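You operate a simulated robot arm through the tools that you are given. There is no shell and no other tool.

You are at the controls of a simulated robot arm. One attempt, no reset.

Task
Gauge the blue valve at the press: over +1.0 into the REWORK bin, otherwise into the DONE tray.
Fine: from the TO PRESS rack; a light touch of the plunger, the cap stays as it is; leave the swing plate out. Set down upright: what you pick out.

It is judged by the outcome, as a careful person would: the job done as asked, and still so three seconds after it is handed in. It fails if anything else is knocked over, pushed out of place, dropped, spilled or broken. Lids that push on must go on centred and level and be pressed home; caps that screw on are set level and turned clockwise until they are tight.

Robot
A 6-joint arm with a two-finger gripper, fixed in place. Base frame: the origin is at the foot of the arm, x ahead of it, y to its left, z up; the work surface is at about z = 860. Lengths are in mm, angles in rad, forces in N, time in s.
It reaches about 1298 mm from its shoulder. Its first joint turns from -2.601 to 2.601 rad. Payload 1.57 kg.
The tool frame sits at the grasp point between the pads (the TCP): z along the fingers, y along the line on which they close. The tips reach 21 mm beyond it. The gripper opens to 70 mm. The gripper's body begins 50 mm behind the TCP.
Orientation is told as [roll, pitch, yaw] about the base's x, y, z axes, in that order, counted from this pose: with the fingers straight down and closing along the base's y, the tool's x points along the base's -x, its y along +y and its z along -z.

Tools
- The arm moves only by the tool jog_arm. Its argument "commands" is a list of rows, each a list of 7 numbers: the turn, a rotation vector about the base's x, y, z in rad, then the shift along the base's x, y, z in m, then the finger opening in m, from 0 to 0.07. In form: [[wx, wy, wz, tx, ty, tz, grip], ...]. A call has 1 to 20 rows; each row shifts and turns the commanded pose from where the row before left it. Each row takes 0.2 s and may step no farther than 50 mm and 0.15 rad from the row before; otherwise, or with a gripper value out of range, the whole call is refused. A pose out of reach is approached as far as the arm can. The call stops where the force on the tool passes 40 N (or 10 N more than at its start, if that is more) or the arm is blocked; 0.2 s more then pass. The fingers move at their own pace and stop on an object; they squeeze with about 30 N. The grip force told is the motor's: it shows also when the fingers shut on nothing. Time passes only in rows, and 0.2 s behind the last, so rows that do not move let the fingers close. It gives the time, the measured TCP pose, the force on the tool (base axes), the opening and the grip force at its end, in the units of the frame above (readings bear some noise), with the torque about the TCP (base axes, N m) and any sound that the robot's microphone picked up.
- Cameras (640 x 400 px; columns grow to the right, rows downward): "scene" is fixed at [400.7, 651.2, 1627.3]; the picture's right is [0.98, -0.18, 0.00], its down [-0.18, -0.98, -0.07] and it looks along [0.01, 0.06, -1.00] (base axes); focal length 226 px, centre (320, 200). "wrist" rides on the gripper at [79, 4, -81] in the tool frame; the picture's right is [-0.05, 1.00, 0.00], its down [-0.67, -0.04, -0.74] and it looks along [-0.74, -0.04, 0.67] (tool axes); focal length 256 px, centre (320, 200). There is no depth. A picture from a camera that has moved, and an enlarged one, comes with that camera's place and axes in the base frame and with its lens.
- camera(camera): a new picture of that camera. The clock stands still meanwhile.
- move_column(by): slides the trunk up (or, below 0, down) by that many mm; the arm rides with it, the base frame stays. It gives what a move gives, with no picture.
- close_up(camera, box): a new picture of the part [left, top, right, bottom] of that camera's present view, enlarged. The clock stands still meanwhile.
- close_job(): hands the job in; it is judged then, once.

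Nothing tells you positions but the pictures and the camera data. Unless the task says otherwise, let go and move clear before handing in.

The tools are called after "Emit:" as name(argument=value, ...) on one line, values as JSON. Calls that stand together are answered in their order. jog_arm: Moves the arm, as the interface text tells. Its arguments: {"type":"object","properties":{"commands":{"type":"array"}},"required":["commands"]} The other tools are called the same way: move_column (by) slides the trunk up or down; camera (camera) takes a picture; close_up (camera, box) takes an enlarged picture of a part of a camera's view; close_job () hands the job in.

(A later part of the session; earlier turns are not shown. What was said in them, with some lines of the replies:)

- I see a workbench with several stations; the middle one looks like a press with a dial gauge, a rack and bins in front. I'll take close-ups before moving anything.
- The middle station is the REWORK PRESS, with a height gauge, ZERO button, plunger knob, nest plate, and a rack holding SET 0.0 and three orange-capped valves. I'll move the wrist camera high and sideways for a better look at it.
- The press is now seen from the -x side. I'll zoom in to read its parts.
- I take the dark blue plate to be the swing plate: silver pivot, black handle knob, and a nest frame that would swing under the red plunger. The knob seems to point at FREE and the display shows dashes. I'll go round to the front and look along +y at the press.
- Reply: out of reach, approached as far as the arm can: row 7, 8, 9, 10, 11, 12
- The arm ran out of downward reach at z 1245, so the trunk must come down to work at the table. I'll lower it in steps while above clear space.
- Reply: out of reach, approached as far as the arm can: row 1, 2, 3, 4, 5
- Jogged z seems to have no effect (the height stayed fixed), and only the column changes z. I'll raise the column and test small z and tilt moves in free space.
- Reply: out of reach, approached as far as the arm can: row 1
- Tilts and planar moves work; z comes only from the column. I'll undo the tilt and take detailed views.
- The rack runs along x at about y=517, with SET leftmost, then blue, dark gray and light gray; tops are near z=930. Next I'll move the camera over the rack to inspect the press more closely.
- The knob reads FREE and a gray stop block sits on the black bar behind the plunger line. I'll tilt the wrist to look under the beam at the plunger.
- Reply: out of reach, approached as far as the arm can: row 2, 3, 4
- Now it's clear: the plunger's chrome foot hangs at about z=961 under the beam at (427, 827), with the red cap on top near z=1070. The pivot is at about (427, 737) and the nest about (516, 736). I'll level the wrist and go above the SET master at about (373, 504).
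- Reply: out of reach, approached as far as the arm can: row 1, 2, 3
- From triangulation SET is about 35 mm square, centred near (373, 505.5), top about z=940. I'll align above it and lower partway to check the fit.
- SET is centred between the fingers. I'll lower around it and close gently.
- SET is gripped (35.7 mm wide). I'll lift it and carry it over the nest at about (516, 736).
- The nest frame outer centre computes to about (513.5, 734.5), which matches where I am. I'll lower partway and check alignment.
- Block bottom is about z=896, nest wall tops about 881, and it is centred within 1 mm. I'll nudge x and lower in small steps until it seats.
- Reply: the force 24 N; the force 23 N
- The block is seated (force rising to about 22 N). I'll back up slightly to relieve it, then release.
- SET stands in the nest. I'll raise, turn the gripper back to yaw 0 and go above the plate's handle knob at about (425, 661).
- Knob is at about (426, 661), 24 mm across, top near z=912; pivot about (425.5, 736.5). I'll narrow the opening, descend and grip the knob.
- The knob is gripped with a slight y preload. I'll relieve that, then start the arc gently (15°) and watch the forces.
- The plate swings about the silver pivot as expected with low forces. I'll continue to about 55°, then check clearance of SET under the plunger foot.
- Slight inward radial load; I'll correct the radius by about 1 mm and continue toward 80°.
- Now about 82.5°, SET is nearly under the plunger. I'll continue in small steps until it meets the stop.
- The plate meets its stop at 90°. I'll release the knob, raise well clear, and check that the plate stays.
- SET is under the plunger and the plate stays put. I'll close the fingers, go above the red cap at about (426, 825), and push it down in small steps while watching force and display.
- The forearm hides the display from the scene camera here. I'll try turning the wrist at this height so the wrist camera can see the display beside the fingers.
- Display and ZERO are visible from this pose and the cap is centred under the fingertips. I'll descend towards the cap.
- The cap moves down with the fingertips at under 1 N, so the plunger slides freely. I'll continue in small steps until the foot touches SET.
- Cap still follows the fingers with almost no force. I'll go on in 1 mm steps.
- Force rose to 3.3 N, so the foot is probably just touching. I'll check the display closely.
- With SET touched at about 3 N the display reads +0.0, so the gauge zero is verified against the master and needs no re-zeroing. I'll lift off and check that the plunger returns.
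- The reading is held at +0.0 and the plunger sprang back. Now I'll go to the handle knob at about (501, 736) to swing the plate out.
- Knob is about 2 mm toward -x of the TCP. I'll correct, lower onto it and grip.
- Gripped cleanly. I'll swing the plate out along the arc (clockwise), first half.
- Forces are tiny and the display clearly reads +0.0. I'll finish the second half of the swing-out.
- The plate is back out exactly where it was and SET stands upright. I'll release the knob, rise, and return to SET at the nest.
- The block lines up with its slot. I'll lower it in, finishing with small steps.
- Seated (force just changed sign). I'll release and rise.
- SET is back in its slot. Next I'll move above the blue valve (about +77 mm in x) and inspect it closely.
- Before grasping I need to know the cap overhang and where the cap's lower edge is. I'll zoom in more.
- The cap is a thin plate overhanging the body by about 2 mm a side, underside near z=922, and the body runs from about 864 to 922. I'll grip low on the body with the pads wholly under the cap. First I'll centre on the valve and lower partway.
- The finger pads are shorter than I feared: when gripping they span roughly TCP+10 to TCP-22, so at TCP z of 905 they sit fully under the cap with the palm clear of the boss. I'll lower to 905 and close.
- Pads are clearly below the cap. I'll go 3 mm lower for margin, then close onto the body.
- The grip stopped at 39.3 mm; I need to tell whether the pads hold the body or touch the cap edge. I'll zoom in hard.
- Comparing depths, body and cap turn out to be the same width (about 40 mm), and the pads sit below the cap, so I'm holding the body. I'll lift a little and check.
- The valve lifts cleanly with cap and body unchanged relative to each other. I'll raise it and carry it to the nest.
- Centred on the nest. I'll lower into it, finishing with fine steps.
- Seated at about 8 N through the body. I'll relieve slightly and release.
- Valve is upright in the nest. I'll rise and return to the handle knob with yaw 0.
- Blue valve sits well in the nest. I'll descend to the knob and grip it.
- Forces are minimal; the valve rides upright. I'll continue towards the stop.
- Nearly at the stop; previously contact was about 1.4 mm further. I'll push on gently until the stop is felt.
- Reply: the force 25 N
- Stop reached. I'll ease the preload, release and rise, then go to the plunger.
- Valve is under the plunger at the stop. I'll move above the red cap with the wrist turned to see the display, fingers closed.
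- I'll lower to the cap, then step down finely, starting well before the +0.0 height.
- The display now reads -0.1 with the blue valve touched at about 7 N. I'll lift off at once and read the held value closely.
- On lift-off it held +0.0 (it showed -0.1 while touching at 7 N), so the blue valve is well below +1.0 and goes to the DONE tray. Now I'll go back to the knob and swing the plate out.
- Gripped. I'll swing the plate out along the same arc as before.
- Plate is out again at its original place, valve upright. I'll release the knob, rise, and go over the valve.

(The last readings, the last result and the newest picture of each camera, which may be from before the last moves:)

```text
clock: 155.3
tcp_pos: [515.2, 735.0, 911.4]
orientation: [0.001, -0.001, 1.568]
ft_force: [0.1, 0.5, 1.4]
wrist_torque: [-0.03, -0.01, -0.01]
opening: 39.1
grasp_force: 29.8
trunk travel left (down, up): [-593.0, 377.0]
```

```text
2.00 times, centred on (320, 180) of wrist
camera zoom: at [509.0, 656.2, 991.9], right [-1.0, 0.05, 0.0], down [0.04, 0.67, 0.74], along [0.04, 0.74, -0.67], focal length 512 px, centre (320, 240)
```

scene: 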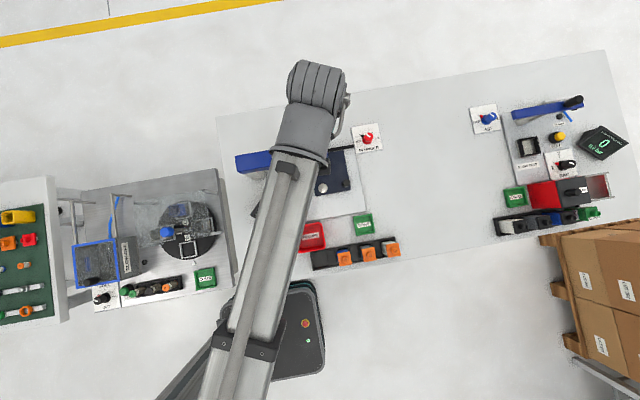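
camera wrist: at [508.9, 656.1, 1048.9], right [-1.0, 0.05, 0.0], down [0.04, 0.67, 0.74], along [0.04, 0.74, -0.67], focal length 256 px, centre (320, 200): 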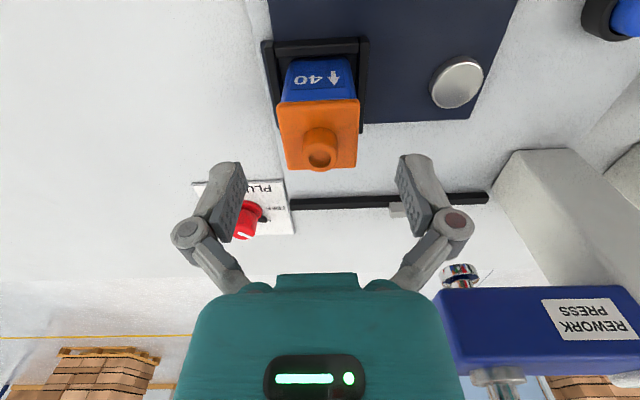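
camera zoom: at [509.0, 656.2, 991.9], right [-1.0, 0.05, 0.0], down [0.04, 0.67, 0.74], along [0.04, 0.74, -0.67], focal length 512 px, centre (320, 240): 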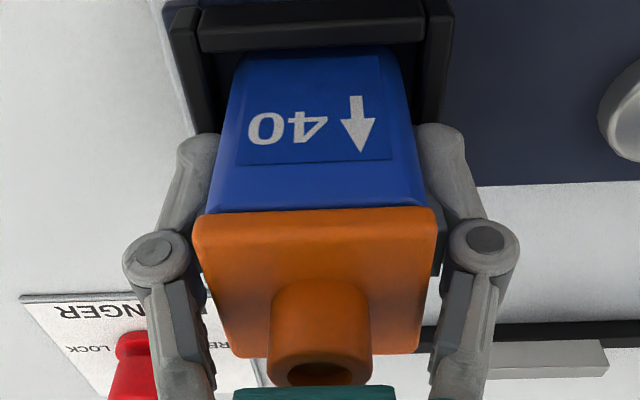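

Blue valve regripped by its body, cap unchanged. I'll lift it, turn to yaw 0 (so the camera stays clear of the rack) and go above the DONE tray at about (540, 593).

Emit:
move_column(by=20)

Emit:
move_column(by=65)

Emit:
jog_arm(commands=[[0, 0, -0.1428, 0.0024, -0.01295, 0, 0.03], [0, 0, -0.1428, 0.0024, -0.01295, 0, 0.03], [0, 0, -0.1428, 0.0024, -0.01295, 0, 0.03], [0, 0, -0.1428, 0.0024, -0.01295, 0, 0.03], [0, 0, -0.1428, 0.0024, -0.01295, 0, 0.03], [0, 0, -0.1428, 0.0024, -0.01295, 0, 0.03], [0, 0, -0.1428, 0.0024, -0.01295, 0, 0.03], [0, 0, -0.1428, 0.0024, -0.01295, 0, 0.03], [0, 0, -0.1428, 0.0024, -0.01295, 0, 0.03], [0, 0, -0.1428, 0.0024, -0.01295, 0, 0.03], [0, 0, -0.1428, 0.0024, -0.01295, 0, 0.03], [0, 0, 0, 0, 0, 0, 0.03]])

Emit:
camera(camera="wrist")

Emit:
camera(camera="scene")

```text
clock: 156.0
tcp_pos: [515.0, 735.0, 930.7]
orientation: [-0.001, 0.0, 1.569]
ft_force: [-0.5, 1.1, -1.1]
wrist_torque: [0.04, 0.02, -0.01]
opening: 39.1
grasp_force: 29.7
trunk travel left (down, up): [-613.0, 357.0]
```

```text
clock: 157.0
tcp_pos: [515.3, 735.0, 996.9]
orientation: [0.001, -0.001, 1.569]
ft_force: [-0.4, -0.3, -0.9]
wrist_torque: [-0.01, 0.0, -0.01]
opening: 39.4
grasp_force: 30.1
trunk travel left (down, up): [-678.0, 292.0]
```

```text
clock: 159.6
tcp_pos: [541.6, 592.9, 996.4]
orientation: [0.002, 0.001, -0.003]
ft_force: [0.5, -0.8, -0.9]
wrist_torque: [-0.01, 0.01, 0.01]
opening: 39.3
grasp_force: 30.6
trunk travel left (down, up): [-678.0, 292.0]
```

```text
taken
camera wrist: at [460.7, 598.0, 1076.8], right [0.06, 1.0, 0.0], down [0.67, -0.04, 0.74], along [0.74, -0.04, -0.67], focal length 256 px, centre (320, 200)
```

wrist: 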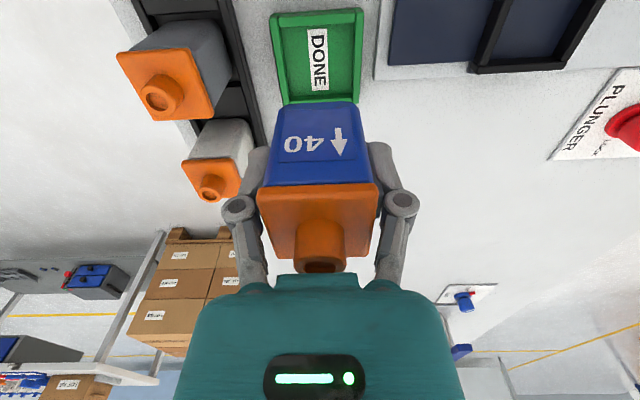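

```text
taken
```

scene: 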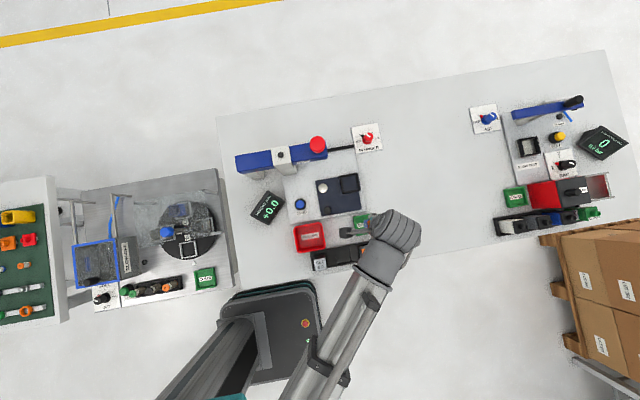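

Emit:
close_up(camera="wrist", box=[230, 0, 430, 130])

```text
3.08 times, centred on (330, 65) of wrist
camera zoom: at [460.7, 598.0, 1076.8], right [0.06, 1.0, 0.0], down [0.67, -0.04, 0.74], along [0.74, -0.04, -0.67], focal length 788 px, centre (289, 615)
```

zoom: 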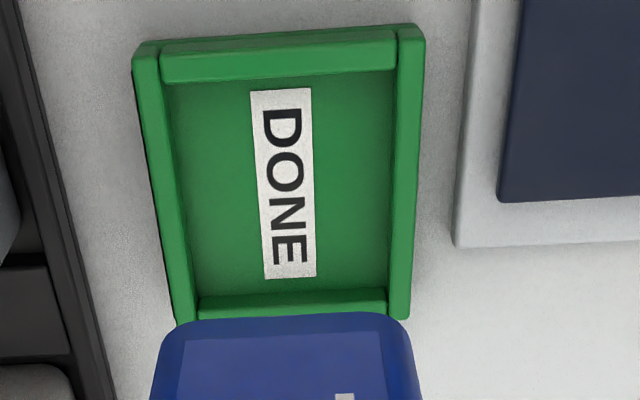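

The tray centre computes to about (535.5, 593). I'll correct by -4 mm in x and lower partway to check.

Emit:
jog_arm(commands=[[0, 0, 0, -0.004, -0.0009, 0, 0.03], [0, 0, 0, 0, 0, 0, 0.03]])

Emit:
move_column(by=-60)

Emit:
close_up(camera="wrist", box=[200, 0, 460, 200])

```text
clock: 160.2
tcp_pos: [536.5, 591.9, 996.3]
orientation: [0.0, 0.0, -0.004]
ft_force: [-0.2, -0.2, -0.8]
wrist_torque: [0.02, -0.02, 0.02]
opening: 39.5
grasp_force: 29.5
trunk travel left (down, up): [-678.0, 292.0]
```

```text
clock: 161.2
tcp_pos: [538.1, 592.5, 935.4]
orientation: [0.001, -0.001, -0.002]
ft_force: [-0.7, 0.4, -1.4]
wrist_torque: [-0.01, 0.0, 0.0]
opening: 39.0
grasp_force: 29.6
trunk travel left (down, up): [-618.0, 352.0]
```

```text
2.00 times, centred on (330, 100) of wrist
camera zoom: at [456.3, 596.9, 1016.8], right [0.05, 1.0, 0.0], down [0.67, -0.04, 0.74], along [0.74, -0.04, -0.67], focal length 512 px, centre (300, 400)
```

zoom: 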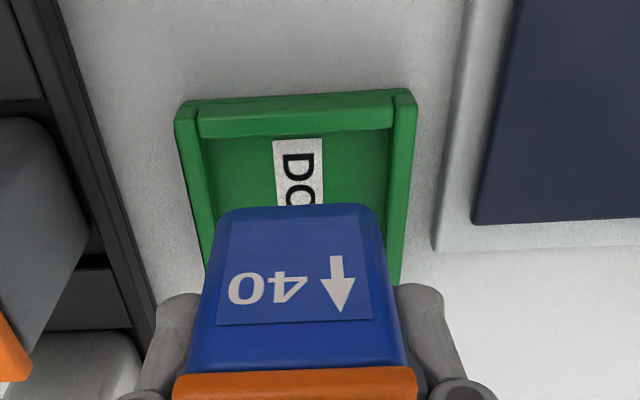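

Emit:
move_column(by=-16)

Emit:
close_up(camera="wrist", box=[200, 20, 460, 200])

Emit:
close_up(camera="scene", box=[330, 200, 420, 260])

```text
clock: 161.8
tcp_pos: [536.9, 592.0, 921.6]
orientation: [0.001, -0.002, -0.003]
ft_force: [0.0, -0.1, -1.2]
wrist_torque: [0.02, -0.03, -0.02]
opening: 39.3
grasp_force: 29.5
trunk travel left (down, up): [-602.0, 368.0]
```

```text
2.22 times, centred on (330, 110) of wrist
camera zoom: at [456.3, 596.9, 1000.8], right [0.05, 1.0, 0.0], down [0.67, -0.04, 0.74], along [0.74, -0.04, -0.67], focal length 569 px, centre (298, 400)
```

zoom: 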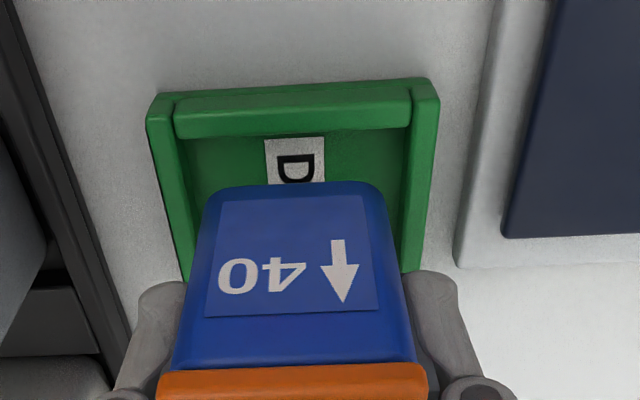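

```text
6.67 times, centred on (375, 230) of scene
camera zoom: at [400.7, 651.2, 1627.3], right [0.98, -0.18, 0.0], down [-0.18, -0.98, -0.07], along [0.01, 0.06, -1.0], focal length 1509 px, centre (-47, 0)
```

zoom: 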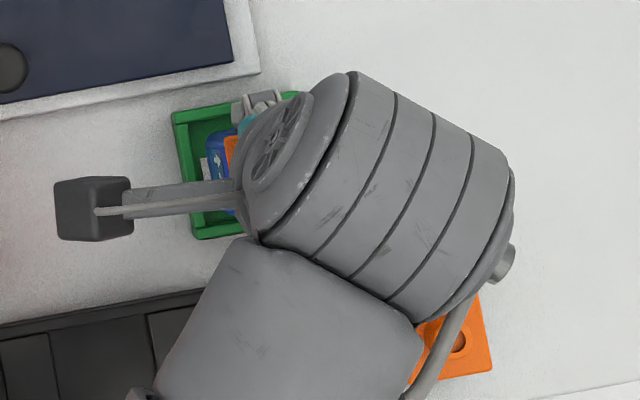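

Well aligned with the tray. I'll lower in, ending with fine steps.

Emit:
move_column(by=-13)

Emit:
close_up(camera="wrist", box=[200, 20, 460, 200])

Emit:
move_column(by=-2)

Emit:
move_column(by=-1)

```text
clock: 162.5
tcp_pos: [537.5, 590.5, 907.7]
orientation: [0.001, -0.001, -0.001]
ft_force: [-0.6, -0.2, -1.2]
wrist_torque: [0.01, -0.01, 0.0]
opening: 39.2
grasp_force: 29.6
trunk travel left (down, up): [-589.0, 381.0]
```

```text
2.22 times, centred on (330, 110) of wrist
camera zoom: at [456.4, 596.9, 987.8], right [0.05, 1.0, 0.0], down [0.67, -0.04, 0.74], along [0.74, -0.04, -0.67], focal length 569 px, centre (298, 400)
```

zoom: 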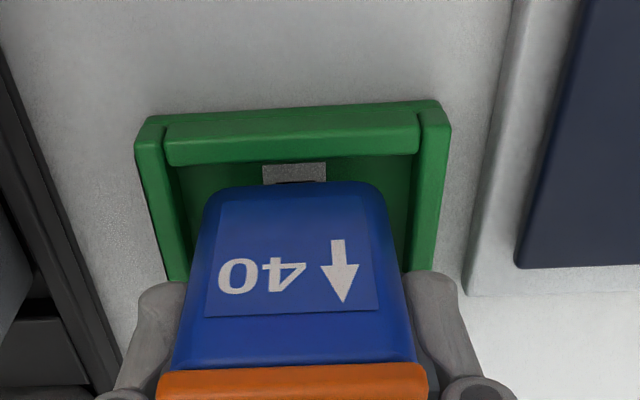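

```text
clock: 163.0
tcp_pos: [538.2, 592.7, 905.6]
orientation: [0.0, 0.0, -0.002]
ft_force: [-1.0, 0.1, -0.9]
wrist_torque: [-0.02, 0.03, -0.02]
opening: 39.3
grasp_force: 30.2
trunk travel left (down, up): [-587.0, 383.0]
```

```text
clock: 163.5
tcp_pos: [537.8, 591.4, 904.6]
orientation: [-0.001, -0.001, -0.002]
ft_force: [-0.9, 0.2, -0.7]
wrist_torque: [0.02, -0.04, -0.02]
opening: 39.3
grasp_force: 29.6
trunk travel left (down, up): [-586.0, 384.0]
```

Emit:
move_column(by=-0.8)

Emit:
move_column(by=-0.6)

Emit:
move_column(by=-0.5)

```text
clock: 164.0
tcp_pos: [537.5, 591.9, 903.9]
orientation: [0.001, 0.0, 0.0]
ft_force: [0.5, 0.6, -1.2]
wrist_torque: [-0.03, -0.02, -0.01]
opening: 39.0
grasp_force: 30.0
trunk travel left (down, up): [-585.0, 385.0]
```

```text
clock: 164.5
tcp_pos: [538.5, 591.3, 902.9]
orientation: [0.002, 0.0, -0.002]
ft_force: [-0.9, 0.8, -2.2]
wrist_torque: [0.01, -0.02, 0.01]
opening: 39.0
grasp_force: 29.8
trunk travel left (down, up): [-584.0, 386.0]
```

```text
clock: 165.0
tcp_pos: [535.3, 591.5, 902.1]
orientation: [0.0, 0.001, -0.002]
ft_force: [0.1, -0.7, -1.0]
wrist_torque: [0.01, 0.02, 0.01]
opening: 39.4
grasp_force: 29.7
trunk travel left (down, up): [-584.0, 386.0]
```

Emit:
move_column(by=-0.5)

Emit:
move_column(by=-0.5)

Emit:
close_up(camera="wrist", box=[200, 20, 460, 200])

```text
clock: 165.5
tcp_pos: [536.5, 590.8, 901.2]
orientation: [0.0, 0.001, -0.002]
ft_force: [0.4, 0.3, -0.9]
wrist_torque: [0.03, -0.04, -0.01]
opening: 39.2
grasp_force: 29.7
trunk travel left (down, up): [-583.0, 387.0]
```

```text
clock: 166.0
tcp_pos: [537.8, 591.8, 901.7]
orientation: [0.001, -0.001, -0.001]
ft_force: [0.7, -0.2, 0.6]
wrist_torque: [-0.01, 0.01, 0.02]
opening: 39.6
grasp_force: 30.2
trunk travel left (down, up): [-583.0, 387.0]
```

```text
2.22 times, centred on (330, 110) of wrist
camera zoom: at [456.3, 596.9, 982.0], right [0.05, 1.0, 0.0], down [0.67, -0.04, 0.74], along [0.74, -0.04, -0.67], focal length 569 px, centre (298, 400)
```

zoom: 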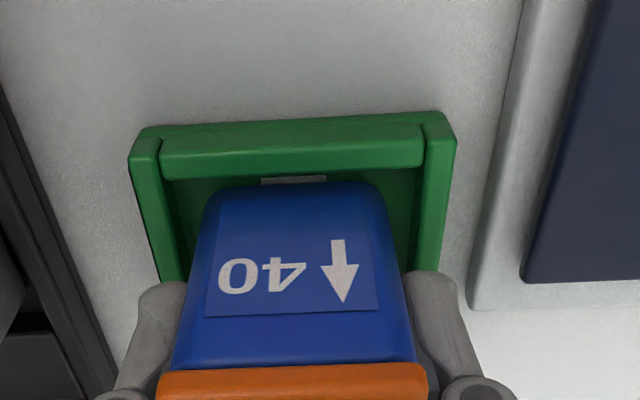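

Emit:
move_column(by=-0.4)

```text
clock: 166.5
tcp_pos: [537.9, 592.3, 900.5]
orientation: [-0.001, 0.0, -0.002]
ft_force: [1.4, 0.8, 7.3]
wrist_torque: [0.03, 0.02, 0.0]
opening: 39.4
grasp_force: 30.1
trunk travel left (down, up): [-582.0, 388.0]
```

The valve is seated on the tray floor (about 7 N through the body). I'll relieve slightly and open.

Emit:
move_column(by=0.4)

Emit:
jog_arm(commands=[[0, 0, 0, 0, 0, 0, 0.042], [0, 0, 0, 0, 0, 0, 0.047], [0, 0, 0, 0, 0, 0, 0.053], [0, 0, 0, 0, 0, 0, 0.06], [0, 0, 0, 0, 0, 0, 0.06]])

Emit:
camera(camera="wrist")

```text
clock: 167.0
tcp_pos: [537.6, 591.0, 901.8]
orientation: [0.001, 0.0, -0.001]
ft_force: [0.4, -0.2, 1.8]
wrist_torque: [0.03, -0.01, -0.01]
opening: 39.3
grasp_force: 30.0
trunk travel left (down, up): [-583.0, 387.0]
```

```text
clock: 168.2
tcp_pos: [536.5, 591.3, 900.8]
orientation: [-0.001, 0.0, -0.001]
ft_force: [0.2, 0.3, -0.7]
wrist_torque: [-0.02, 0.02, 0.0]
opening: 60.1
grasp_force: 0.1
trunk travel left (down, up): [-583.0, 387.0]
```

```text
taken
camera wrist: at [456.3, 596.9, 981.9], right [0.05, 1.0, 0.0], down [0.67, -0.04, 0.74], along [0.74, -0.04, -0.67], focal length 256 px, centre (320, 200)
```

wrist: 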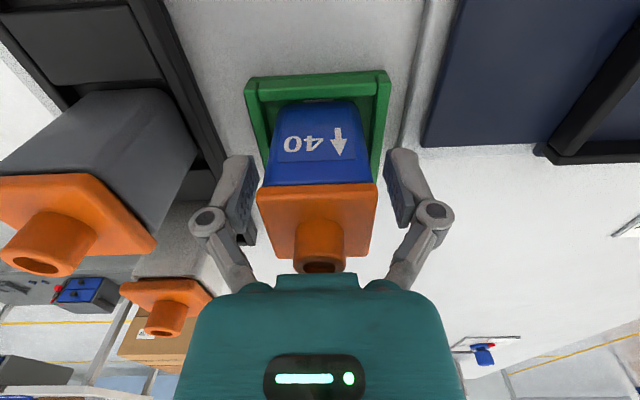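

The valve stands upright in the DONE tray. I'll rise straight up, move clear and inspect everything.

Emit:
move_column(by=130)

Emit:
jog_arm(commands=[[0, 0, 0, -0.02, -0.035, 0, 0.06], [0, 0, 0, -0.02, -0.035, 0, 0.06], [0, 0, 0, -0.02, -0.035, 0, 0.06], [0, 0, 0, -0.02, -0.035, 0, 0.06], [0, 0, 0, -0.02, -0.035, 0, 0.06], [0, 0, 0, -0.02, -0.035, 0, 0.06], [0, 0, 0, 0, 0, 0, 0.06]])

Emit:
camera(camera="scene")

Emit:
close_up(camera="scene", box=[230, 120, 420, 280])

Emit:
camera(camera="wrist")

```text
clock: 169.8
tcp_pos: [536.8, 592.2, 1031.5]
orientation: [-0.001, -0.001, -0.003]
ft_force: [0.0, 0.3, 0.3]
wrist_torque: [0.04, -0.01, 0.01]
opening: 60.1
grasp_force: 0.1
trunk travel left (down, up): [-713.0, 257.0]
```

```text
clock: 171.4
tcp_pos: [416.4, 383.8, 1031.7]
orientation: [0.0, -0.001, -0.002]
ft_force: [-0.5, -0.3, 0.4]
wrist_torque: [0.03, -0.01, 0.0]
opening: 59.9
grasp_force: 0.0
trunk travel left (down, up): [-713.0, 257.0]
```

```text
taken
```

scene: 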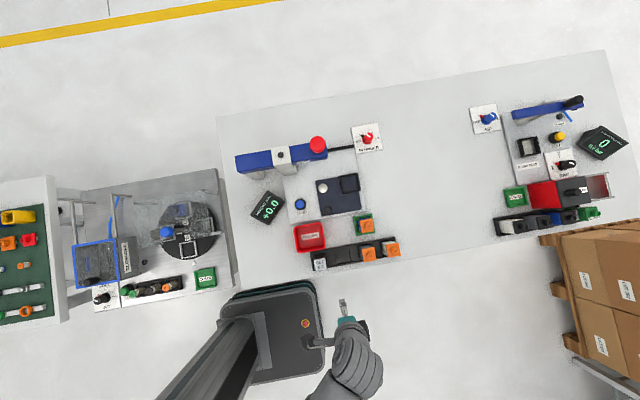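

```text
2.50 times, centred on (325, 200) of scene
camera zoom: at [400.7, 651.2, 1627.3], right [0.98, -0.18, 0.0], down [-0.18, -0.98, -0.07], along [0.01, 0.06, -1.0], focal length 566 px, centre (308, 200)
```

zoom: 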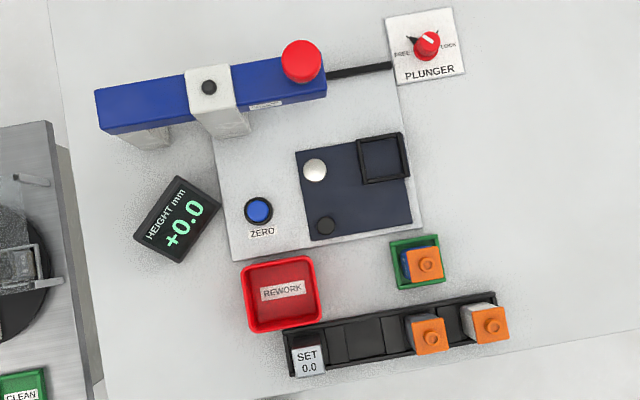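

```text
taken
camera wrist: at [335.7, 387.8, 1112.0], right [0.05, 1.0, 0.0], down [0.67, -0.04, 0.74], along [0.74, -0.04, -0.67], focal length 256 px, centre (320, 200)
```

wrist: 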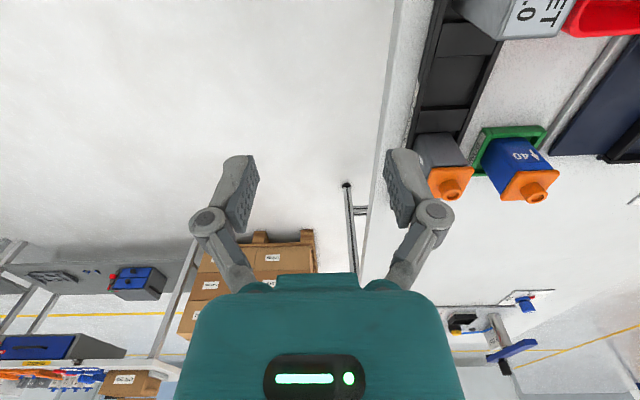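

Everything checks out: the blue valve is upright in the DONE tray after gauging about 0.0 against SET. SET and the other valves are in the rack, the swing plate is out, and the arm is clear. I'm handing in.

Emit:
close_job()

```text
The job is handed in.
```

The blue valve gauged about 0.0 mm, well under +1.0, so it is standing upright in the DONE tray, and the job is handed in. The judge's result has not come back.

- **Gauge check:** I touched the SET 0.0 master first and it read +0.0, so I did not press ZERO.
- **Blue valve:** it read -0.1 while the plunger touched it at about 7 N, and the display held +0.0 after lift-off. Its touch height matched the master's to within about 1 mm.
- **Cap:** I gripped the valve by its body, below the cap. The cap looked the same in the pictures before and after gauging.
- **Left as found:** the SET master is back in its rack slot and the swing plate is out. The plunger is up with its knob still on FREE, the other two valves were not moved, and the arm is clear of the table.
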